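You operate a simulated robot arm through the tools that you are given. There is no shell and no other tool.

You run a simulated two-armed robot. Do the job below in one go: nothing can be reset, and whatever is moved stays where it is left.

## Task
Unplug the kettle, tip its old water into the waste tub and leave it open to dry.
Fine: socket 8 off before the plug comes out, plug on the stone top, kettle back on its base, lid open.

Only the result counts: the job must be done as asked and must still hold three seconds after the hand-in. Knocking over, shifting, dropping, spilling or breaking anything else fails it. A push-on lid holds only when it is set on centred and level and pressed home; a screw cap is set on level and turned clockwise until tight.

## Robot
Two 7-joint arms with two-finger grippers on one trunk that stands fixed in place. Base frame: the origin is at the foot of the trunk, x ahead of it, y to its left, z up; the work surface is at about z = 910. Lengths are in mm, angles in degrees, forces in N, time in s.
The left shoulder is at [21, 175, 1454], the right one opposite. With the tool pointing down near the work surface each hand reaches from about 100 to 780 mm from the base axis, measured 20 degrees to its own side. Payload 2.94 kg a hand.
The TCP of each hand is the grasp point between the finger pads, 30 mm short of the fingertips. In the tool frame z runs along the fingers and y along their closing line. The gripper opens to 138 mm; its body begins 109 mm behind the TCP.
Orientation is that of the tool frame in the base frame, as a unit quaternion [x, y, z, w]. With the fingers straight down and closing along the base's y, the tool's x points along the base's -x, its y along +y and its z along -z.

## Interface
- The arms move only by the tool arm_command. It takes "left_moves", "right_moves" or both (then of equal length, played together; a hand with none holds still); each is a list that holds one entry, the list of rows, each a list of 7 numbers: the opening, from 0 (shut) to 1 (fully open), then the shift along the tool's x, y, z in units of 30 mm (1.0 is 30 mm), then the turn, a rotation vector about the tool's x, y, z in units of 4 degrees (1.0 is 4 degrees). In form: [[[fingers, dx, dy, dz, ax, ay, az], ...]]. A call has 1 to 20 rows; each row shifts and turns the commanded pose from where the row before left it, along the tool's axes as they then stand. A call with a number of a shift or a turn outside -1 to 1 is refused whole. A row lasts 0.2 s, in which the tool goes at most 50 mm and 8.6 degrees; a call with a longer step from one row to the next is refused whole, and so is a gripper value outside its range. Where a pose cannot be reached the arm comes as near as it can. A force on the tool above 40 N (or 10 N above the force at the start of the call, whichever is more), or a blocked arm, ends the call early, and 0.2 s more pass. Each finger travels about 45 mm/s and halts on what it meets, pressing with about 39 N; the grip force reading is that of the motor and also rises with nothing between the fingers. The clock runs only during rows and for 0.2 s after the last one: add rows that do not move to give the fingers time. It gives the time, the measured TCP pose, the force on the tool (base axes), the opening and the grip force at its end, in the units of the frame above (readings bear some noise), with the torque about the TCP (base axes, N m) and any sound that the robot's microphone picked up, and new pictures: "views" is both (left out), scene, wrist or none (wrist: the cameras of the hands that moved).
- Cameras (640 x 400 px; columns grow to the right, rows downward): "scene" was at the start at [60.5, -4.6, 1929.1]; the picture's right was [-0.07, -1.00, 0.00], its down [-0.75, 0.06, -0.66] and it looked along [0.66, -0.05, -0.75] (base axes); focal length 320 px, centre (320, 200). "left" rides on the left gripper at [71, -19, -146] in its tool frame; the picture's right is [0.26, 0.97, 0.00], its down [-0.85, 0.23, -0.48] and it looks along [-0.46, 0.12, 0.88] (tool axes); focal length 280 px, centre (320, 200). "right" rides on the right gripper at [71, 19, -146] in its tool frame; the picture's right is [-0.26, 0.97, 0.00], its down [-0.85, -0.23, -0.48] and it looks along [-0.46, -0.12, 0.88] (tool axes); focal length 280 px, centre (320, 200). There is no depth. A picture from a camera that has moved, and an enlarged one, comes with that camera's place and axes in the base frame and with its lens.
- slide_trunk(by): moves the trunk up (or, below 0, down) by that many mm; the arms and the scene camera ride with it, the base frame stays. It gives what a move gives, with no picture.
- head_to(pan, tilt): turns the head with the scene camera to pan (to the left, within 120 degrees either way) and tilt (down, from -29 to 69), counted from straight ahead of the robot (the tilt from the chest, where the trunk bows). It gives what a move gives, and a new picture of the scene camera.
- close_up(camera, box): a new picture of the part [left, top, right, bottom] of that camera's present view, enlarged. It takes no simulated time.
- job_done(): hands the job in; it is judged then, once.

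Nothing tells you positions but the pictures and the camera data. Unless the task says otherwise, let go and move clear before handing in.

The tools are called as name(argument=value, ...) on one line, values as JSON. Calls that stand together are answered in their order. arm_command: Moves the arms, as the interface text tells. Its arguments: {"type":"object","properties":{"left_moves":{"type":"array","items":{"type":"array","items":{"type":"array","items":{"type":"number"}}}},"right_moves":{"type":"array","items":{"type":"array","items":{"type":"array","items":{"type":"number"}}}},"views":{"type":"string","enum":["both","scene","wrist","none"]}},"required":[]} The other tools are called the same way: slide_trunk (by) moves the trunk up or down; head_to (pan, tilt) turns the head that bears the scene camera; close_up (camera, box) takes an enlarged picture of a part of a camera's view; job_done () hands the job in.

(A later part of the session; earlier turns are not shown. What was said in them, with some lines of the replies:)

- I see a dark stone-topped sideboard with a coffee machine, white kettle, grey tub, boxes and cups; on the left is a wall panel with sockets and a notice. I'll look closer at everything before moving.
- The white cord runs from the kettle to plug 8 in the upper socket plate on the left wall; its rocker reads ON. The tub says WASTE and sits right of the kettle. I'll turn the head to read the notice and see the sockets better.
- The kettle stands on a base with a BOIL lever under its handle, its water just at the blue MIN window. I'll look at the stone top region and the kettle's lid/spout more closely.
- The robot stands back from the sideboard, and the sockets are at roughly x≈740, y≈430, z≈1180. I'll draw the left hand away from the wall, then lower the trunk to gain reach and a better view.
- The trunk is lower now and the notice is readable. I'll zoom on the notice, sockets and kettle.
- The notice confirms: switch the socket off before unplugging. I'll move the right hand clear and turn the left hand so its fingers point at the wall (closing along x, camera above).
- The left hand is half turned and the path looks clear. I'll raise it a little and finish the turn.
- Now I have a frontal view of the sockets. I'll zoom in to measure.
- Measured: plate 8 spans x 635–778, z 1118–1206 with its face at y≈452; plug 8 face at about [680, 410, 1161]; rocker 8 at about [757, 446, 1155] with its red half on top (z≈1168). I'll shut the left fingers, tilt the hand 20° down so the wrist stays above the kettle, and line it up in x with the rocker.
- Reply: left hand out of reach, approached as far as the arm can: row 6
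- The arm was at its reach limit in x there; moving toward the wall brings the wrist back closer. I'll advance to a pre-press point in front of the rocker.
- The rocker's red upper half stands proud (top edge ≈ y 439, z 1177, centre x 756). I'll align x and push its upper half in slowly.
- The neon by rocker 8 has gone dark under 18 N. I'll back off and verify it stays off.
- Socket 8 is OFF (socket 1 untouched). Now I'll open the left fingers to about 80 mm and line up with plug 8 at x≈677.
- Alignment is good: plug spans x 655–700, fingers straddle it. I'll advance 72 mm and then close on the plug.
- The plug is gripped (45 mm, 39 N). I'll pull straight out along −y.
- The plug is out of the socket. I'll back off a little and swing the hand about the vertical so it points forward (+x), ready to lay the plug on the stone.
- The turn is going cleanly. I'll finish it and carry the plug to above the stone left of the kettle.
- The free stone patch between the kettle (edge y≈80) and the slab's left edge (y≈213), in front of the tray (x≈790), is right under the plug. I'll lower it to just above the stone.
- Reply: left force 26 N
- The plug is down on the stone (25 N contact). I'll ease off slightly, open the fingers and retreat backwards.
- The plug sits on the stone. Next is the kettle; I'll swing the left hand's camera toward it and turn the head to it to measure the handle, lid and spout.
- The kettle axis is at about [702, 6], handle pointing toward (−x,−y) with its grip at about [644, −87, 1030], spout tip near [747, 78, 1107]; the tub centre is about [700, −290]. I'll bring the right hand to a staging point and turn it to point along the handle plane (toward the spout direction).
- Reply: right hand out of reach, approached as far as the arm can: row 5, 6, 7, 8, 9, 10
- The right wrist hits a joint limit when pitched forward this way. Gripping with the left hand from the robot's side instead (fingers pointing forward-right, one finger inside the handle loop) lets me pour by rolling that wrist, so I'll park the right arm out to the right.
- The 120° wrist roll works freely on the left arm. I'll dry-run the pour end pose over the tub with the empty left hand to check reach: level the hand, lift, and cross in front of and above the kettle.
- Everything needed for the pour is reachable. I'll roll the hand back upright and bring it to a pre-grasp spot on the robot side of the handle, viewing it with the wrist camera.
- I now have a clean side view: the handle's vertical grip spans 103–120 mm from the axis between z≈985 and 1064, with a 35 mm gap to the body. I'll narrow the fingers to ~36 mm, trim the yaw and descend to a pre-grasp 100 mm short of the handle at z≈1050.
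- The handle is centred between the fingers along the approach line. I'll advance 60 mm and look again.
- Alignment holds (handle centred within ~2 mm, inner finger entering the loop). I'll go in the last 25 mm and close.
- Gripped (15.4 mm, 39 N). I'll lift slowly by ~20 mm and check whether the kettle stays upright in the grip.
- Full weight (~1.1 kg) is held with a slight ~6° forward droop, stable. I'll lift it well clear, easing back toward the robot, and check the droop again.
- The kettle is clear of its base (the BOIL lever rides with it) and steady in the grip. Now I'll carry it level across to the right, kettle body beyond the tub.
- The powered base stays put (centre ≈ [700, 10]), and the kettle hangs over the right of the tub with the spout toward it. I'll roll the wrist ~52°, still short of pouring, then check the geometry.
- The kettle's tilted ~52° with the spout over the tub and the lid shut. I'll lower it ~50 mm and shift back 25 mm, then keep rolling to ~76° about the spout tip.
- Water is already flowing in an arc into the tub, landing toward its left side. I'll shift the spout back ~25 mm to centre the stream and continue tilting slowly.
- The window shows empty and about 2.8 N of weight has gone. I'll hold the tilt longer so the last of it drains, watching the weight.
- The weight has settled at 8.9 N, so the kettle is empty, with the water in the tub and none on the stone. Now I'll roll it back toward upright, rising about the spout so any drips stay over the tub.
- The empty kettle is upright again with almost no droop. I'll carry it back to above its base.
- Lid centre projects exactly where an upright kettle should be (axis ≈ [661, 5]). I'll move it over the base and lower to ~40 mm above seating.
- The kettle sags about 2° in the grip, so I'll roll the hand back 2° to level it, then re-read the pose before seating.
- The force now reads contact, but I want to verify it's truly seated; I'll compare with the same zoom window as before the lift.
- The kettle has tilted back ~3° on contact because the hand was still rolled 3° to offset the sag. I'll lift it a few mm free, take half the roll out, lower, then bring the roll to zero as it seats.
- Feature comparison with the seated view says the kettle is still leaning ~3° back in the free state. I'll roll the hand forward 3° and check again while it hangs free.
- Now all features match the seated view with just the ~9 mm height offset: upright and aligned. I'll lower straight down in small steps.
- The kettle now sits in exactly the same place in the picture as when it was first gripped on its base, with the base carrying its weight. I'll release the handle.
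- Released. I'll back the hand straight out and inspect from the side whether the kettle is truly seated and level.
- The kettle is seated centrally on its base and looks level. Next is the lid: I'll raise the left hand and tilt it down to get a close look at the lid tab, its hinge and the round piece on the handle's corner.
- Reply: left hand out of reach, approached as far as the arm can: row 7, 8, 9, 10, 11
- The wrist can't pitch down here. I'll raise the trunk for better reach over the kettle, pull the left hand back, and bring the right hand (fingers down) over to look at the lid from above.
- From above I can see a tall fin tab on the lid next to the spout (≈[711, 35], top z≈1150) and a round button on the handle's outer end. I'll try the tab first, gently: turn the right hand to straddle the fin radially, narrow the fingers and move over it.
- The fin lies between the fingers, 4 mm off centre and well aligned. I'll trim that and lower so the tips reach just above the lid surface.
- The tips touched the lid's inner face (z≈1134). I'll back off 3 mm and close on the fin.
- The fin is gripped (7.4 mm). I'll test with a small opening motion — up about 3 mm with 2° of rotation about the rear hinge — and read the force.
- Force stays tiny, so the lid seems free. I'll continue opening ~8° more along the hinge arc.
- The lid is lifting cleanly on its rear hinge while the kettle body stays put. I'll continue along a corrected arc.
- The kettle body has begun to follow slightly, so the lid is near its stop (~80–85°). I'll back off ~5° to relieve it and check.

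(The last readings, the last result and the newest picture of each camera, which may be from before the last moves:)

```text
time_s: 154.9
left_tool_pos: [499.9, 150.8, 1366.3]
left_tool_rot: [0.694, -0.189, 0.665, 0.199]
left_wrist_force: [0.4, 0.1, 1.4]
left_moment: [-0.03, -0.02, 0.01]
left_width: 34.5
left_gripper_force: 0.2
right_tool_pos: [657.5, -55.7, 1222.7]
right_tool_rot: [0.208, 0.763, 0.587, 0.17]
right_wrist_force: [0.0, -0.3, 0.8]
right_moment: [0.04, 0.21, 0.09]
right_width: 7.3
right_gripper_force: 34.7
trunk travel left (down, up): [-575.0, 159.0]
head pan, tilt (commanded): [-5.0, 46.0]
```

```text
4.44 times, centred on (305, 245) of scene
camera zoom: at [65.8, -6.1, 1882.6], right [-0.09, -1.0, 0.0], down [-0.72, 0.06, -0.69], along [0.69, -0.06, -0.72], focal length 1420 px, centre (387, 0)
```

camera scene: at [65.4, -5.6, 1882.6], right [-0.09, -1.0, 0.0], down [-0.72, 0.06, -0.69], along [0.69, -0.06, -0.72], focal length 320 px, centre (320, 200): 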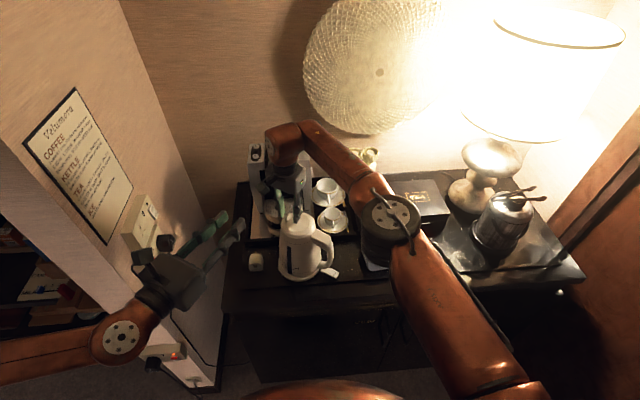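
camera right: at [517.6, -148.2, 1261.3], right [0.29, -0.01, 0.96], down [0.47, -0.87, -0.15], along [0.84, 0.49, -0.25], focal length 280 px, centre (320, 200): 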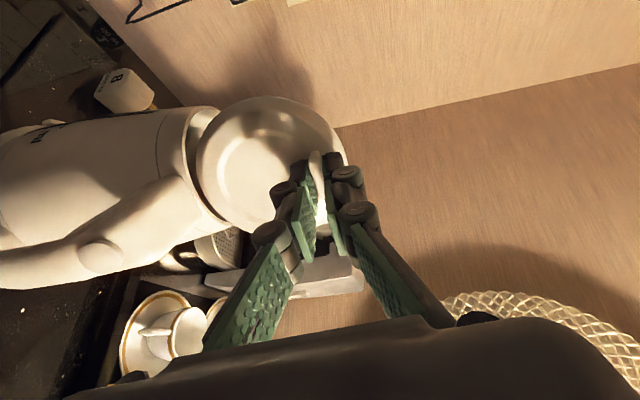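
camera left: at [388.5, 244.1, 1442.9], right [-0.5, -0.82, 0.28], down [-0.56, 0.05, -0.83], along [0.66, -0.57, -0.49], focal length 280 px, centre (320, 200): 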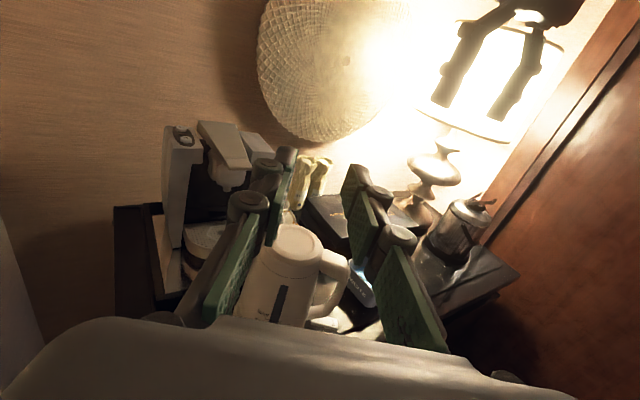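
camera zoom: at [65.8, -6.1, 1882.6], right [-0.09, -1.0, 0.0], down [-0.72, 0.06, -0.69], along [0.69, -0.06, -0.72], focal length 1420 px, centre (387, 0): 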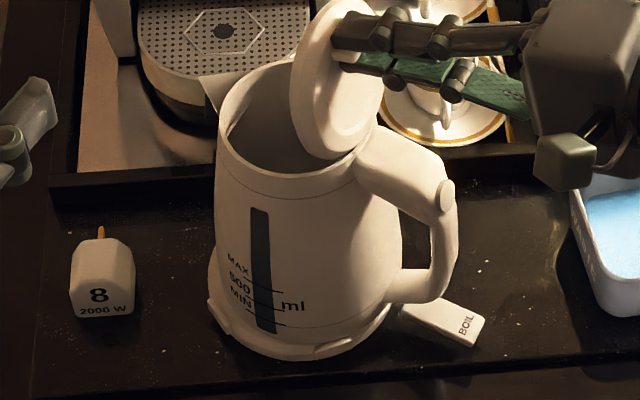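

The kettle is steady. I'll go back to ~80° and ease the fingers open just a little so they can still catch the fin, to see whether the lid stays up.

arm_command(right_moves=[[[0, 0, -0.045, -0.105, -0.5, 0, 0], [0, 0, -0.045, -0.105, -0.5, 0, 0], [0, 0, -0.045, -0.105, -0.5, 0, 0], [0, 0, 0, 0, 0, 0, 0], [0.1, 0, 0, 0, 0, 0, 0], [0.13, 0, 0, 0, 0, 0, 0], [0.13, 0, 0, 0, 0, 0, 0], [0.13, 0, 0, 0, 0, 0, 0], [0.13, 0, 0, 0, 0, 0, 0]]], views="wrist")

close_up(camera="scene", box=[265, 160, 365, 270])

close_up(camera="right", box=[160, 60, 400, 260])

```text
time_s: 156.9
left_tool_pos: [499.7, 151.3, 1366.7]
left_tool_rot: [0.695, -0.19, 0.665, 0.2]
left_wrist_force: [0.5, -0.3, 0.5]
left_moment: [0.02, 0.0, -0.01]
left_width: 34.6
left_gripper_force: 0.0
right_tool_pos: [653.3, -64.4, 1222.5]
right_tool_rot: [0.199, 0.731, 0.627, 0.18]
right_wrist_force: [-1.0, -0.9, 0.6]
right_moment: [0.03, 0.0, 0.02]
right_width: 18.1
right_gripper_force: 0.1
trunk travel left (down, up): [-575.0, 159.0]
head pan, tilt (commanded): [-5.0, 46.0]
camera right: at [518.2, -147.6, 1261.9], right [0.29, -0.01, 0.96], down [0.47, -0.87, -0.15], along [0.84, 0.49, -0.25], focal length 280 px, centre (320, 200)
```

right: 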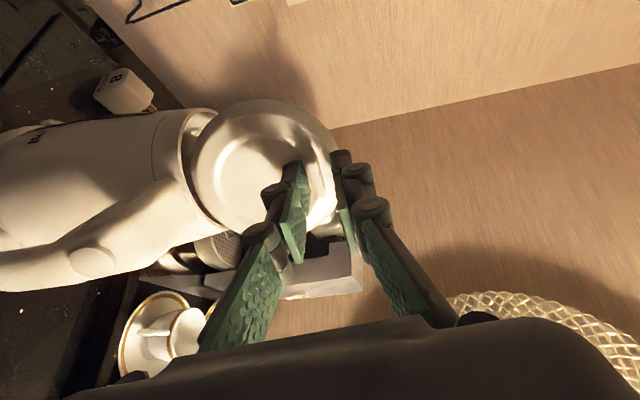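

```text
3.64 times, centred on (315, 215) of scene
camera zoom: at [65.4, -5.9, 1882.6], right [-0.09, -1.0, 0.0], down [-0.72, 0.06, -0.69], along [0.69, -0.06, -0.72], focal length 1162 px, centre (338, 146)
```

zoom: 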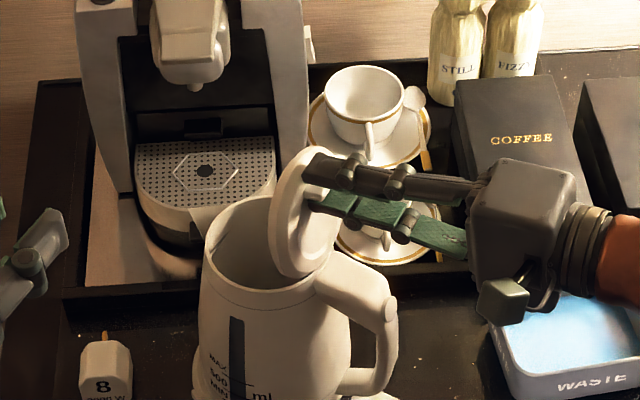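

```text
2.00 times, centred on (280, 160) of right
camera zoom: at [518.2, -147.6, 1261.9], right [0.29, -0.01, 0.96], down [0.47, -0.87, -0.15], along [0.84, 0.49, -0.25], focal length 561 px, centre (400, 280)
```

zoom: 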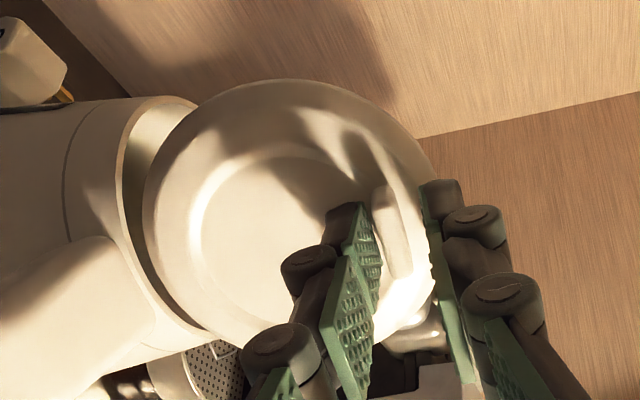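

The lid is staying up on its own. I'll wait, then withdraw the fingers straight back off the fin.

arm_command(right_moves=[[[0.18, 0, 0, 0, 0, 0, 0], [0.2, 0, 0, 0, 0, 0, 0], [0.2, 0, 0, 0, 0, 0, 0], [0.2, 0, 0, 0, 0, 0, 0], [0.2, 0, 0, -0.2, 0, 0, 0], [0.2, 0, 0, -0.3, 0, 0, 0], [0.2, 0, 0, -0.5, 0, 0, 0], [0.2, 0, 0, -0.5, 0, 0, 0], [0.2, 0, 0, 0, 0, 0, 0]]], views="wrist")

close_up(camera="scene", box=[265, 160, 365, 270])

```text
time_s: 158.9
left_tool_pos: [500.2, 150.9, 1366.5]
left_tool_rot: [0.694, -0.188, 0.666, 0.198]
left_wrist_force: [-0.1, 0.1, 0.2]
left_moment: [0.0, 0.03, 0.01]
left_width: 34.4
left_gripper_force: 0.1
right_tool_pos: [629.6, -102.0, 1229.6]
right_tool_rot: [0.2, 0.731, 0.628, 0.18]
right_wrist_force: [0.7, -0.8, -0.4]
right_moment: [0.0, 0.02, 0.0]
right_width: 27.9
right_gripper_force: 0.0
trunk travel left (down, up): [-575.0, 159.0]
head pan, tilt (commanded): [-5.0, 46.0]
camera right: at [495.0, -185.8, 1268.6], right [0.29, -0.01, 0.96], down [0.47, -0.87, -0.15], along [0.84, 0.49, -0.25], focal length 280 px, centre (320, 200)
```

right: 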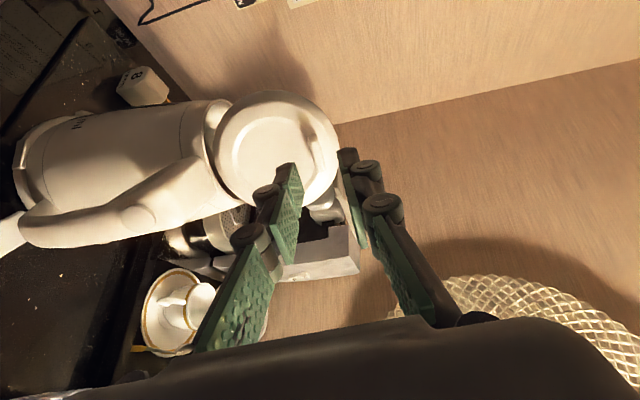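

```text
3.64 times, centred on (315, 215) of scene
camera zoom: at [65.8, -5.4, 1882.6], right [-0.09, -1.0, 0.0], down [-0.72, 0.06, -0.69], along [0.69, -0.06, -0.72], focal length 1162 px, centre (338, 146)
```

zoom: 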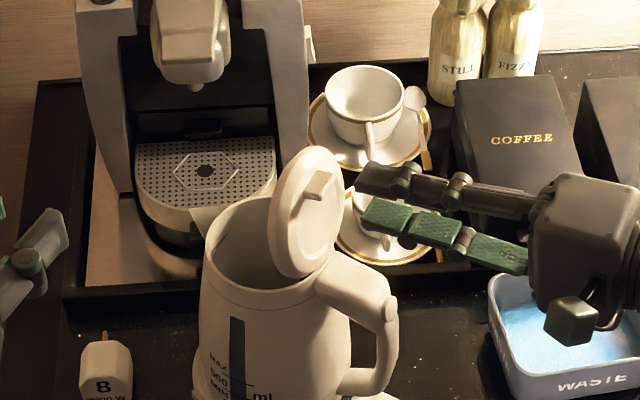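

The lid stays open by itself. I'll withdraw the right hand fully and then inspect the kettle's seat on its base.

arm_command(right_moves=[[[0.2, 0, 0, -1, 0, 0, 0], [0.2, 0, 0, -1, 0, 0, 0], [0.2, 0, 0, -1, 0, 0, 0], [0.2, 0, 0, -1, 0, 0, 0], [0.2, 0, 0.8, -0.8, 0, 0, 0], [0.2, 0, 0.8, -0.8, 0, 0, 0], [0.2, 0, 0, 0, 0, 0, 0]]], views="scene")

close_up(camera="scene", box=[260, 190, 350, 290])

close_up(camera="scene", box=[275, 235, 345, 290])

```text
time_s: 160.5
left_tool_pos: [499.9, 151.7, 1366.0]
left_tool_rot: [0.694, -0.19, 0.665, 0.199]
left_wrist_force: [0.0, -0.4, 0.7]
left_moment: [0.0, 0.0, -0.02]
left_width: 34.8
left_gripper_force: 0.1
right_tool_pos: [544.8, -238.1, 1300.6]
right_tool_rot: [0.2, 0.731, 0.627, 0.18]
right_wrist_force: [-0.8, -0.2, -0.3]
right_moment: [0.0, -0.02, 0.03]
right_width: 27.6
right_gripper_force: 0.0
trunk travel left (down, up): [-575.0, 159.0]
head pan, tilt (commanded): [-5.0, 46.0]
camera scene: at [65.8, -5.7, 1882.6], right [-0.09, -1.0, 0.0], down [-0.72, 0.06, -0.69], along [0.69, -0.06, -0.72], focal length 320 px, centre (320, 200)
```

scene: 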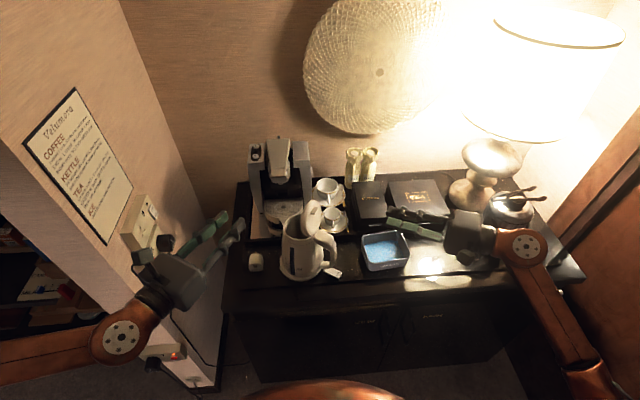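

```text
4.00 times, centred on (305, 240) of scene
camera zoom: at [65.8, -5.7, 1882.6], right [-0.09, -1.0, 0.0], down [-0.72, 0.06, -0.69], along [0.69, -0.06, -0.72], focal length 1278 px, centre (380, 40)
```

zoom: 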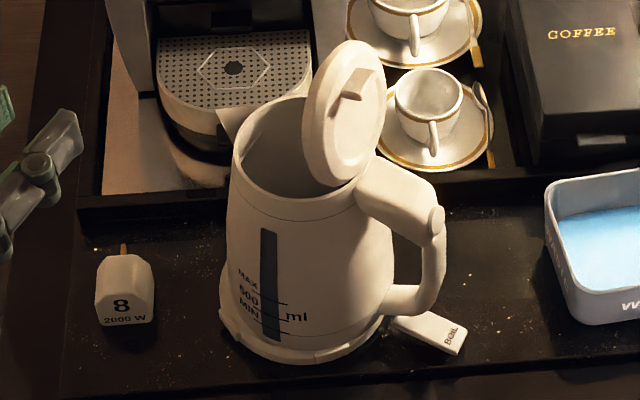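

```text
7.27 times, centred on (310, 262) of scene
camera zoom: at [65.8, -5.7, 1882.6], right [-0.09, -1.0, 0.0], down [-0.72, 0.06, -0.69], along [0.69, -0.06, -0.72], focal length 2323 px, centre (393, -254)
```

zoom: 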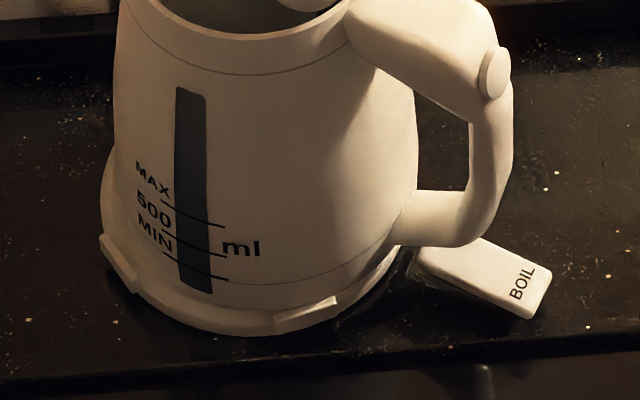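

The lid is open, but the kettle looks a few mm to the right on its base. I'll bring the left camera to the same viewpoint I used before the job to compare the seat exactly.

arm_command(left_moves=[[[0.25, -0.96, -0.47, 0.08, 0, 0, 0], [0.25, -0.96, -0.47, 0.08, 0, 0, 0], [0.25, -0.96, -0.47, 0.08, 0, 0, 0], [0.25, -0.96, -0.47, 0.08, 0, 0, 0], [0.25, -0.96, -0.47, 0.08, 0, 0, 0], [0.25, -0.96, -0.47, 0.08, 0, 0, 0], [0.25, -0.96, -0.47, 0.08, 0, 0, 0], [0.25, -0.96, -0.47, 0.08, 0, 0, 0], [0.25, -0.96, -0.47, 0.08, 0, 0, 0], [0.25, -0.96, -0.47, 0.08, 0, 0, 0], [0.25, -0.96, -0.47, 0.08, 0, 0, 0], [0.25, 0, 0, 0, 0, -1, 0.36], [0.25, 0, 0, 0, 0, -1, 0], [0.25, 0, 0, 0, 0, -1, 0], [0.25, 0, 0, 0, 0, -1, 0], [0.25, 0, 0, 0, 0, -0.4, 0], [0.25, 0, 0, 0, 0, 0, 0]]], views="wrist")

```text
time_s: 164.1
left_tool_pos: [589.6, 267.3, 1045.8]
left_tool_rot: [0.787, -0.224, 0.553, 0.157]
left_wrist_force: [-0.4, 0.3, 0.6]
left_moment: [0.01, -0.02, 0.03]
left_width: 34.3
left_gripper_force: 0.2
right_tool_pos: [544.9, -238.2, 1301.6]
right_tool_rot: [0.199, 0.731, 0.627, 0.181]
right_wrist_force: [0.2, 0.8, 0.5]
right_moment: [-0.01, -0.02, 0.0]
right_width: 27.8
right_gripper_force: 0.0
trunk travel left (down, up): [-575.0, 159.0]
head pan, tilt (commanded): [-5.0, 46.0]
camera left: at [503.0, 344.0, 1162.1], right [-0.44, -0.87, 0.25], down [-0.75, 0.19, -0.64], along [0.51, -0.46, -0.73], focal length 280 px, centre (320, 200)
```

left: 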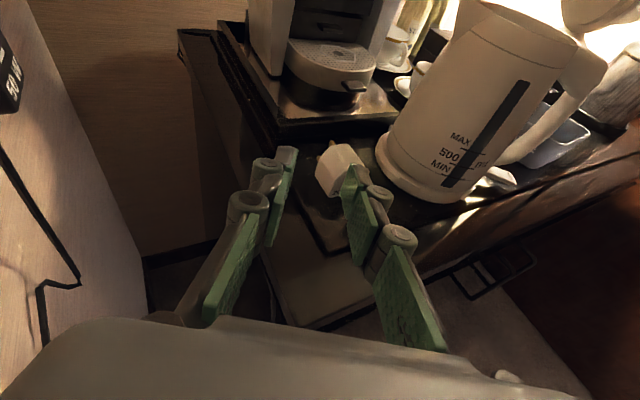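

arm_command(left_moves=[[[0.25, 0, -0.19, -0.03, -0.45, 0, 0.164], [0.25, 0, 0, 0, 0, 0, 0]]], views="none")

close_up(camera="left", box=[280, 110, 460, 260])

close_up(camera="left", box=[360, 0, 640, 200])

```text
time_s: 164.7
left_tool_pos: [592.1, 274.1, 1045.9]
left_tool_rot: [0.782, -0.238, 0.552, 0.167]
left_wrist_force: [-1.0, -1.0, -0.3]
left_moment: [0.02, -0.02, 0.0]
left_width: 34.3
left_gripper_force: 0.1
right_tool_pos: [544.6, -238.0, 1301.1]
right_tool_rot: [0.2, 0.73, 0.627, 0.182]
right_wrist_force: [-0.2, -0.3, 0.1]
right_moment: [0.02, -0.01, -0.03]
right_width: 27.4
right_gripper_force: 0.0
trunk travel left (down, up): [-575.0, 159.0]
head pan, tilt (commanded): [-5.0, 46.0]
```

```text
2.67 times, centred on (370, 185) of left
camera zoom: at [507.6, 353.2, 1162.8], right [-0.46, -0.85, 0.25], down [-0.74, 0.22, -0.64], along [0.49, -0.48, -0.73], focal length 748 px, centre (187, 240)
```

zoom: 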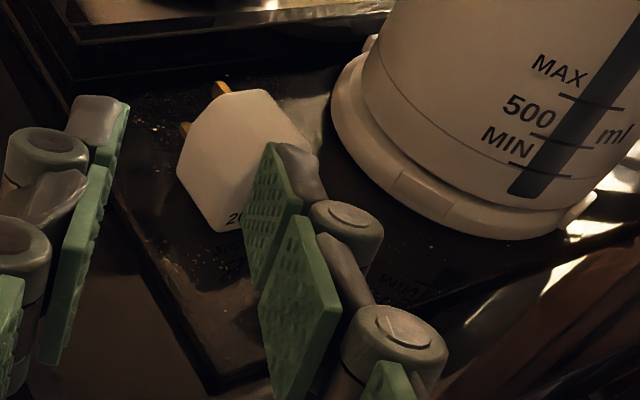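

```text
2.00 times, centred on (500, 100) of left
camera zoom: at [507.6, 353.2, 1162.8], right [-0.46, -0.85, 0.25], down [-0.74, 0.22, -0.64], along [0.49, -0.48, -0.73], focal length 561 px, centre (-40, 400)
```

zoom: 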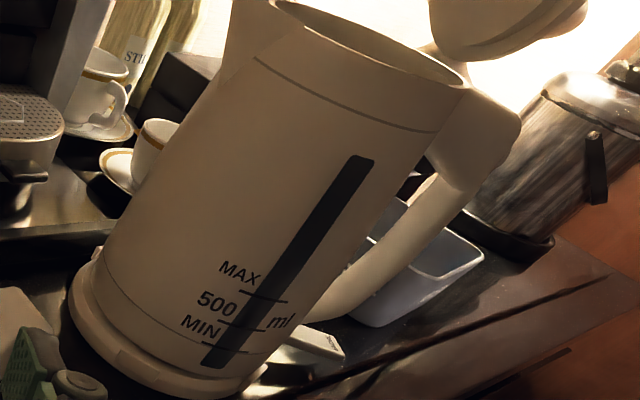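

close_up(camera="left", box=[360, 110, 500, 210])

close_up(camera="scene", box=[275, 240, 335, 285])

```text
4.00 times, centred on (430, 160) of left
camera zoom: at [507.6, 353.2, 1162.8], right [-0.46, -0.85, 0.25], down [-0.74, 0.22, -0.64], along [0.49, -0.48, -0.73], focal length 1122 px, centre (-120, 360)
```

zoom: 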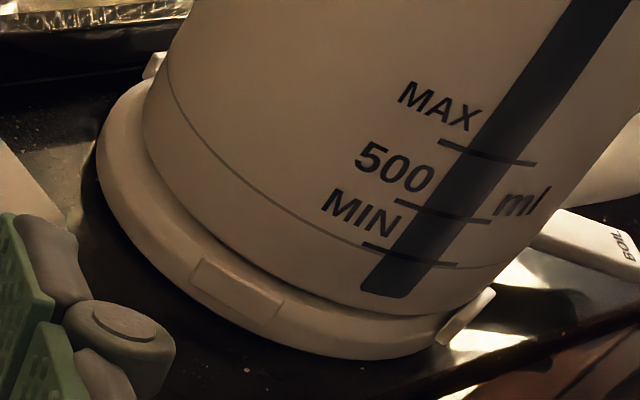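

```text
8.89 times, centred on (305, 262) of scene
camera zoom: at [64.4, -5.7, 1882.7], right [-0.09, -1.0, 0.0], down [-0.72, 0.06, -0.69], along [0.69, -0.06, -0.72], focal length 2840 px, centre (453, -356)
```

zoom: 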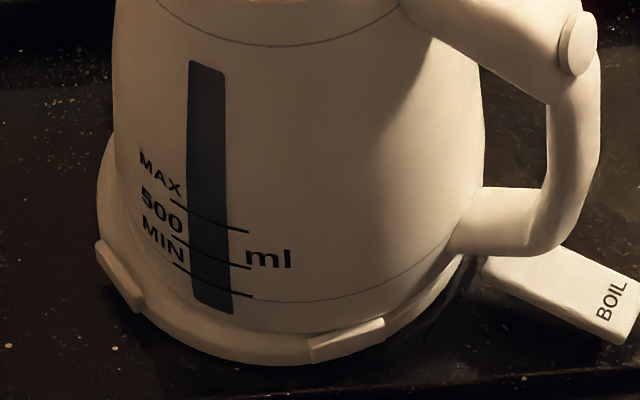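

To judge the seat I need a low, level view. The right wrist camera is already turned sideways, so I'll lower the right hand in front of the sideboard to look at the kettle's bottom edge.

arm_command(right_moves=[[[0.2, 0.263, -0.902, 0.489, 0, 0, 0], [0.2, 0.263, -0.902, 0.489, 0, 0, 0], [0.2, 0.263, -0.902, 0.489, 0, 0, 0], [0.2, 0.263, -0.902, 0.489, 0, 0, 0], [0.2, 0.263, -0.902, 0.489, 0, 0, 0], [0.2, 0.263, -0.902, 0.489, 0, 0, 0], [0.2, 0.263, -0.902, 0.489, 0, 0, 0], [0.2, 0.263, -0.902, 0.489, 0, 0, 0], [0.2, 0.263, -0.902, 0.489, 0, 0, 0], [0.2, 0.263, -0.902, 0.489, 0, 0, 0], [0.2, 0, 0, 0, 0, 0, 0]]], views="both")

```text
time_s: 167.1
left_tool_pos: [592.1, 275.3, 1046.1]
left_tool_rot: [0.782, -0.237, 0.551, 0.168]
left_wrist_force: [-0.2, -0.1, -0.1]
left_moment: [-0.01, 0.02, 0.0]
left_width: 34.5
left_gripper_force: 0.1
right_tool_pos: [536.4, -128.5, 1057.9]
right_tool_rot: [0.199, 0.731, 0.627, 0.181]
right_wrist_force: [-0.5, -0.6, 0.1]
right_moment: [0.0, 0.03, -0.03]
right_width: 27.7
right_gripper_force: 0.1
right hand out of reach, approached as far as the arm can: row 9, 10
trunk travel left (down, up): [-575.0, 159.0]
head pan, tilt (commanded): [-5.0, 46.0]
camera scene: at [65.3, -4.3, 1882.7], right [-0.09, -1.0, 0.0], down [-0.72, 0.06, -0.69], along [0.69, -0.06, -0.72], focal length 320 px, centre (320, 200)
camera right: at [401.6, -213.1, 1098.4], right [0.29, -0.01, 0.96], down [0.47, -0.87, -0.15], along [0.84, 0.49, -0.25], focal length 280 px, centre (320, 200)
```

scene: 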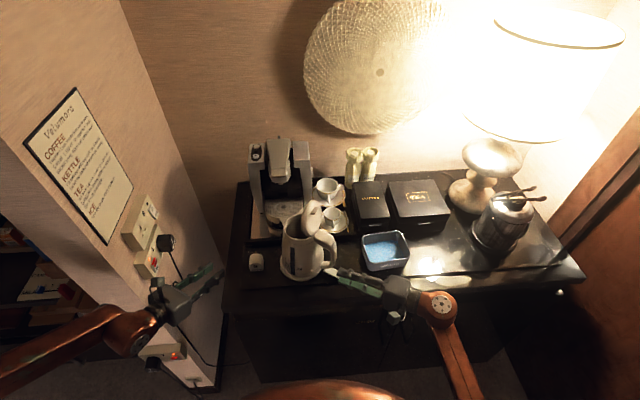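
right: 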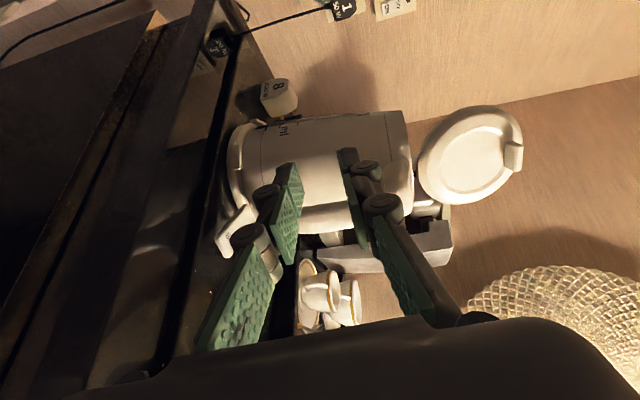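

close_up(camera="right", box=[205, 90, 305, 260])

close_up(camera="right", box=[215, 110, 275, 190])

close_up(camera="right", box=[210, 90, 550, 270])

```text
2.35 times, centred on (255, 175) of right
camera zoom: at [401.6, -213.1, 1098.4], right [0.29, -0.01, 0.96], down [0.47, -0.87, -0.15], along [0.84, 0.49, -0.25], focal length 660 px, centre (473, 259)
```

zoom: 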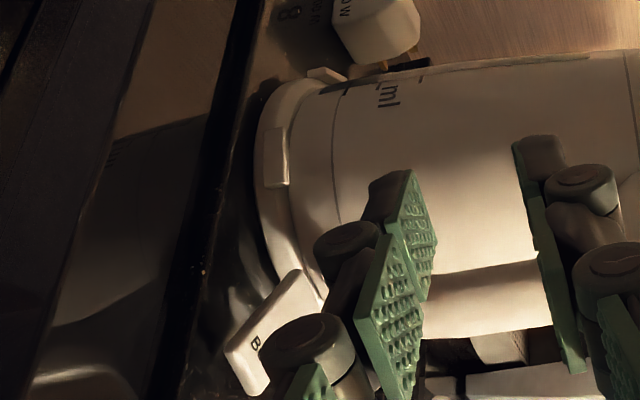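

```text
5.00 times, centred on (245, 150) of right
camera zoom: at [401.6, -213.1, 1098.4], right [0.29, -0.01, 0.96], down [0.47, -0.87, -0.15], along [0.84, 0.49, -0.25], focal length 1402 px, centre (695, 450)
```

zoom: 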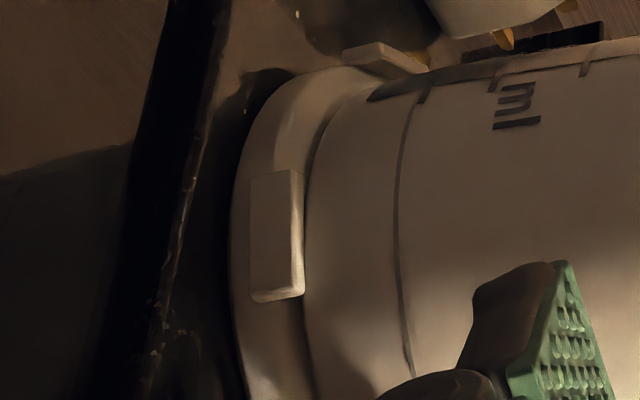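

```text
1.88 times, centred on (380, 180) of right
camera zoom: at [401.6, -213.1, 1098.4], right [0.29, -0.01, 0.96], down [0.47, -0.87, -0.15], along [0.84, 0.49, -0.25], focal length 528 px, centre (207, 238)
```

zoom: 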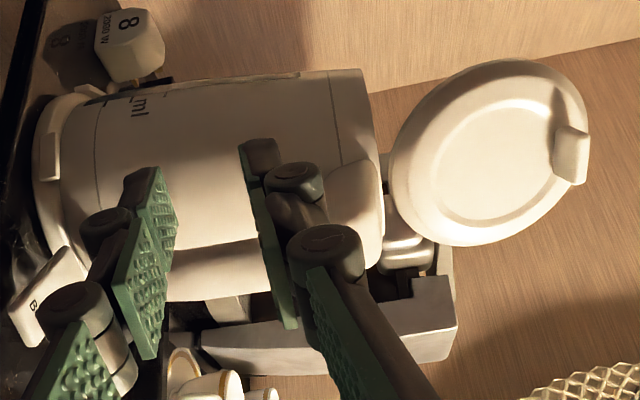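

The kettle sits flat on its base (edges parallel, no gap), only ~3–4 mm off-centre, with the lid open. I'll now move both hands clear.

arm_command(right_moves=[[[0.2, -0.263, 0.902, -0.489, 0, 0, 0], [0.2, -0.263, 0.902, -0.489, 0, 0, 0], [0.2, -0.263, 0.902, -0.489, 0, 0, 0], [0.2, -0.263, 0.902, -0.489, 0, 0, 0], [0.2, -0.263, 0.902, -0.489, 0, 0, 0], [0.2, -0.263, 0.902, -0.489, 0, 0, 0], [0.2, -0.263, 0.902, -0.489, 0, 0, 0], [0.2, 0, 0, 0, 0, 0, 0]]], left_moves=[[[0.25, 0.8, 0, -0.5, 0, 0, 0], [0.25, 0.8, 0, -0.5, 0, 0, 0], [0.25, 0.8, 0, -0.5, 0, 0, 0], [0.25, 0.8, 0, -0.5, 0, 0, 0], [0.25, 0.8, 0, -0.5, 0, 0, 0], [0.25, 0.8, 0, -0.5, 0, 0, 0], [0.25, 0.5, 0, -0.3, 0, 0, 0], [0.25, 0, 0, 0, 0, 0, 0]]], views="both")

close_up(camera="scene", box=[230, 170, 430, 300])

close_up(camera="scene", box=[110, 180, 200, 300])

```text
time_s: 168.9
left_tool_pos: [558.0, 293.4, 1230.5]
left_tool_rot: [0.782, -0.238, 0.55, 0.168]
left_wrist_force: [0.4, 1.1, -0.6]
left_moment: [-0.01, 0.03, -0.03]
left_width: 34.8
left_gripper_force: 0.1
right_tool_pos: [546.6, -219.1, 1262.2]
right_tool_rot: [0.199, 0.731, 0.627, 0.18]
right_wrist_force: [0.1, 0.0, -0.3]
right_moment: [0.0, -0.02, 0.01]
right_width: 27.5
right_gripper_force: 0.0
trunk travel left (down, up): [-575.0, 159.0]
head pan, tilt (commanded): [-5.0, 46.0]
camera scene: at [65.5, -5.4, 1882.6], right [-0.09, -1.0, 0.0], down [-0.72, 0.06, -0.69], along [0.69, -0.06, -0.72], focal length 320 px, centre (320, 200)
camera right: at [411.0, -303.6, 1302.6], right [0.29, -0.01, 0.96], down [0.47, -0.87, -0.15], along [0.84, 0.49, -0.25], focal length 280 px, centre (320, 200)
camera left: at [474.5, 373.6, 1346.7], right [-0.46, -0.85, 0.25], down [-0.74, 0.22, -0.64], along [0.49, -0.48, -0.73], focal length 280 px, centre (320, 200)
```

scene: 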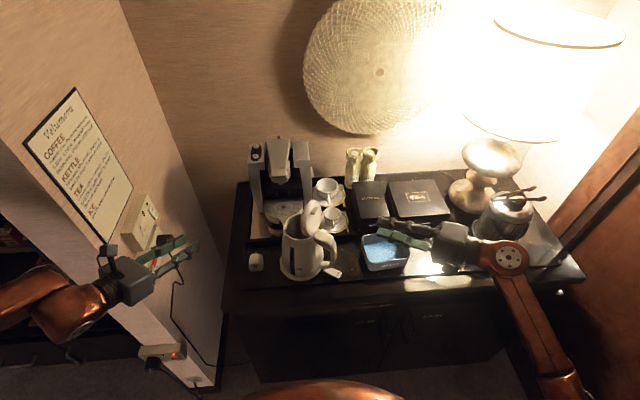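
right: 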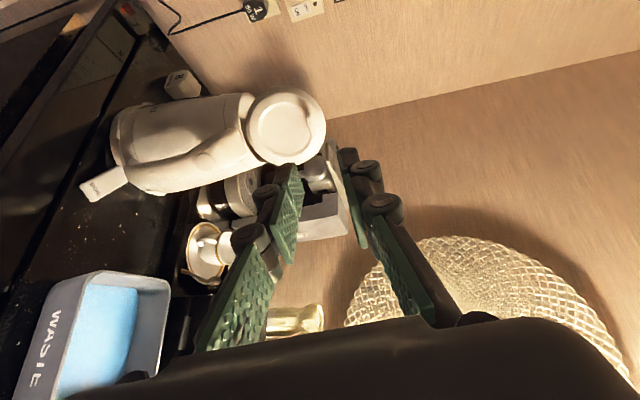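
left: 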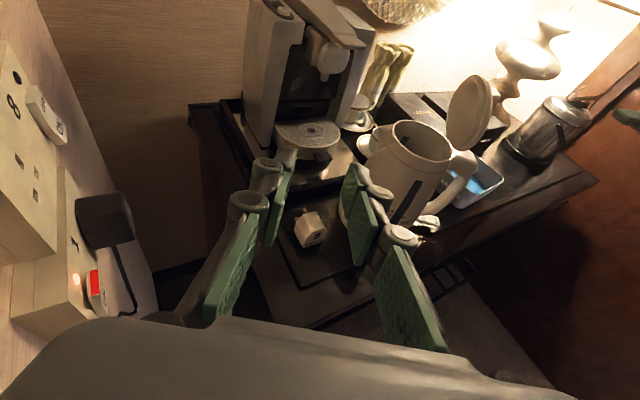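

```text
3.08 times, centred on (330, 235) of scene
camera zoom: at [65.5, -5.4, 1882.6], right [-0.09, -1.0, 0.0], down [-0.72, 0.06, -0.69], along [0.69, -0.06, -0.72], focal length 983 px, centre (289, 92)
```

zoom: 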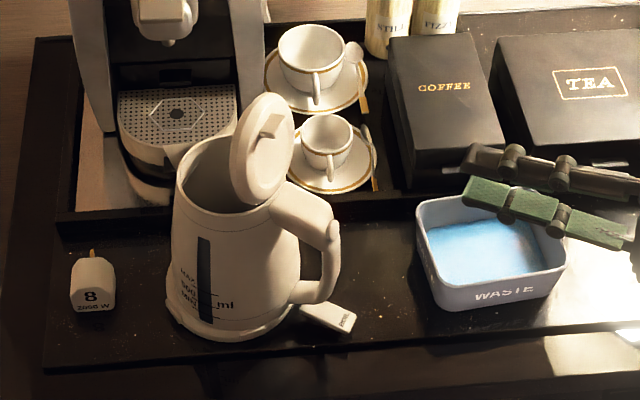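

```text
3.33 times, centred on (155, 240) of scene
camera zoom: at [65.5, -5.4, 1882.6], right [-0.09, -1.0, 0.0], down [-0.72, 0.06, -0.69], along [0.69, -0.06, -0.72], focal length 1065 px, centre (870, 67)
```

zoom: 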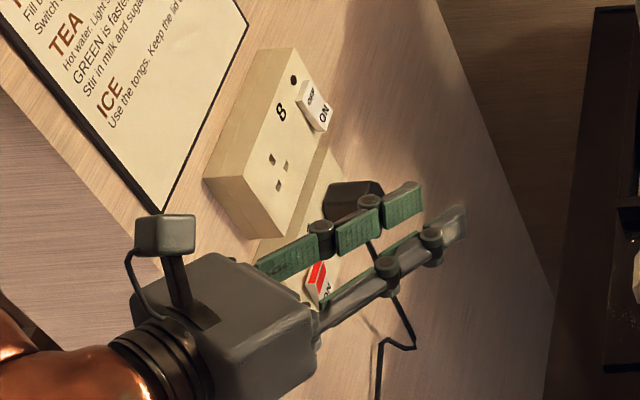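

close_up(camera="right", box=[70, 60, 260, 220])

close_up(camera="right", box=[80, 90, 180, 210])

```text
2.50 times, centred on (165, 140) of right
camera zoom: at [411.0, -303.6, 1302.6], right [0.29, -0.01, 0.96], down [0.47, -0.87, -0.15], along [0.84, 0.49, -0.25], focal length 701 px, centre (708, 350)
```

zoom: 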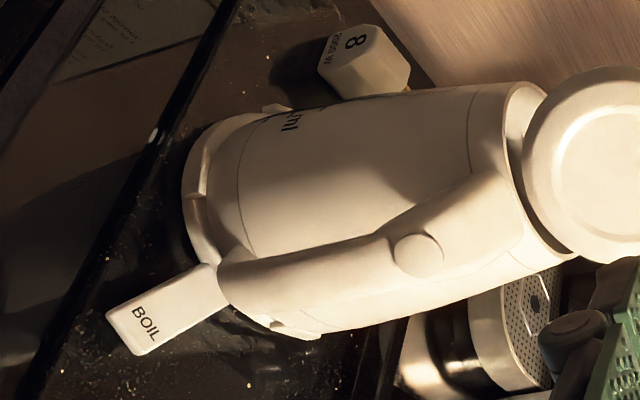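

```text
3.33 times, centred on (130, 150) of right
camera zoom: at [411.0, -303.6, 1302.6], right [0.29, -0.01, 0.96], down [0.47, -0.87, -0.15], along [0.84, 0.49, -0.25], focal length 935 px, centre (953, 367)
```

zoom: 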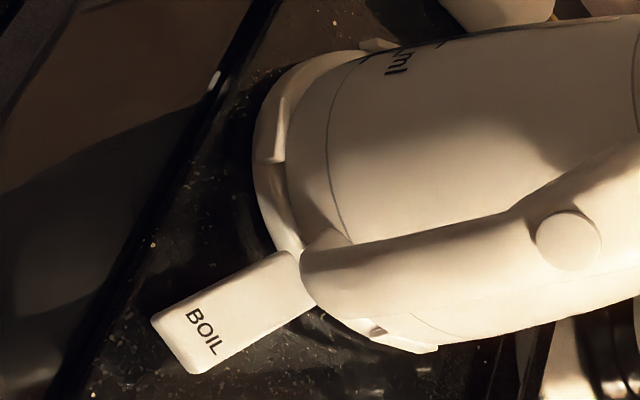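

Socket 8 is OFF, the plug lies on the stone slab, the water is in the tub, and the kettle stands on its base with the lid open. Both hands are clear, so I'm handing the job in.

job_done()

```text
The job is handed in.
```

The kettle is unplugged, emptied and open to dry. I checked each step on the cameras and have handed the job in; no verdict has come back yet.

- **Socket and plug:** I switched socket 8 off, and its light went out before the plug came out. The plug now lies on the stone top, left of the kettle. Socket 1 is untouched.
- **Water:** I poured it all into the waste tub. The kettle's gauge shows empty, its weight dropped by about 2.5 N and then held steady, and I saw no water on the stone.
- **Kettle:** It is back on its base and sits flat, but about 3–4 mm off-centre. I left it there rather than risk tipping it.
- **Lid:** It is open to about 80° and has stayed up by itself since I let go of it.

When I opened the lid to its stop, the kettle shifted slightly, so I backed off a few degrees. In the views I checked, nothing else appears to have moved. Both hands have let go and are clear of everything.
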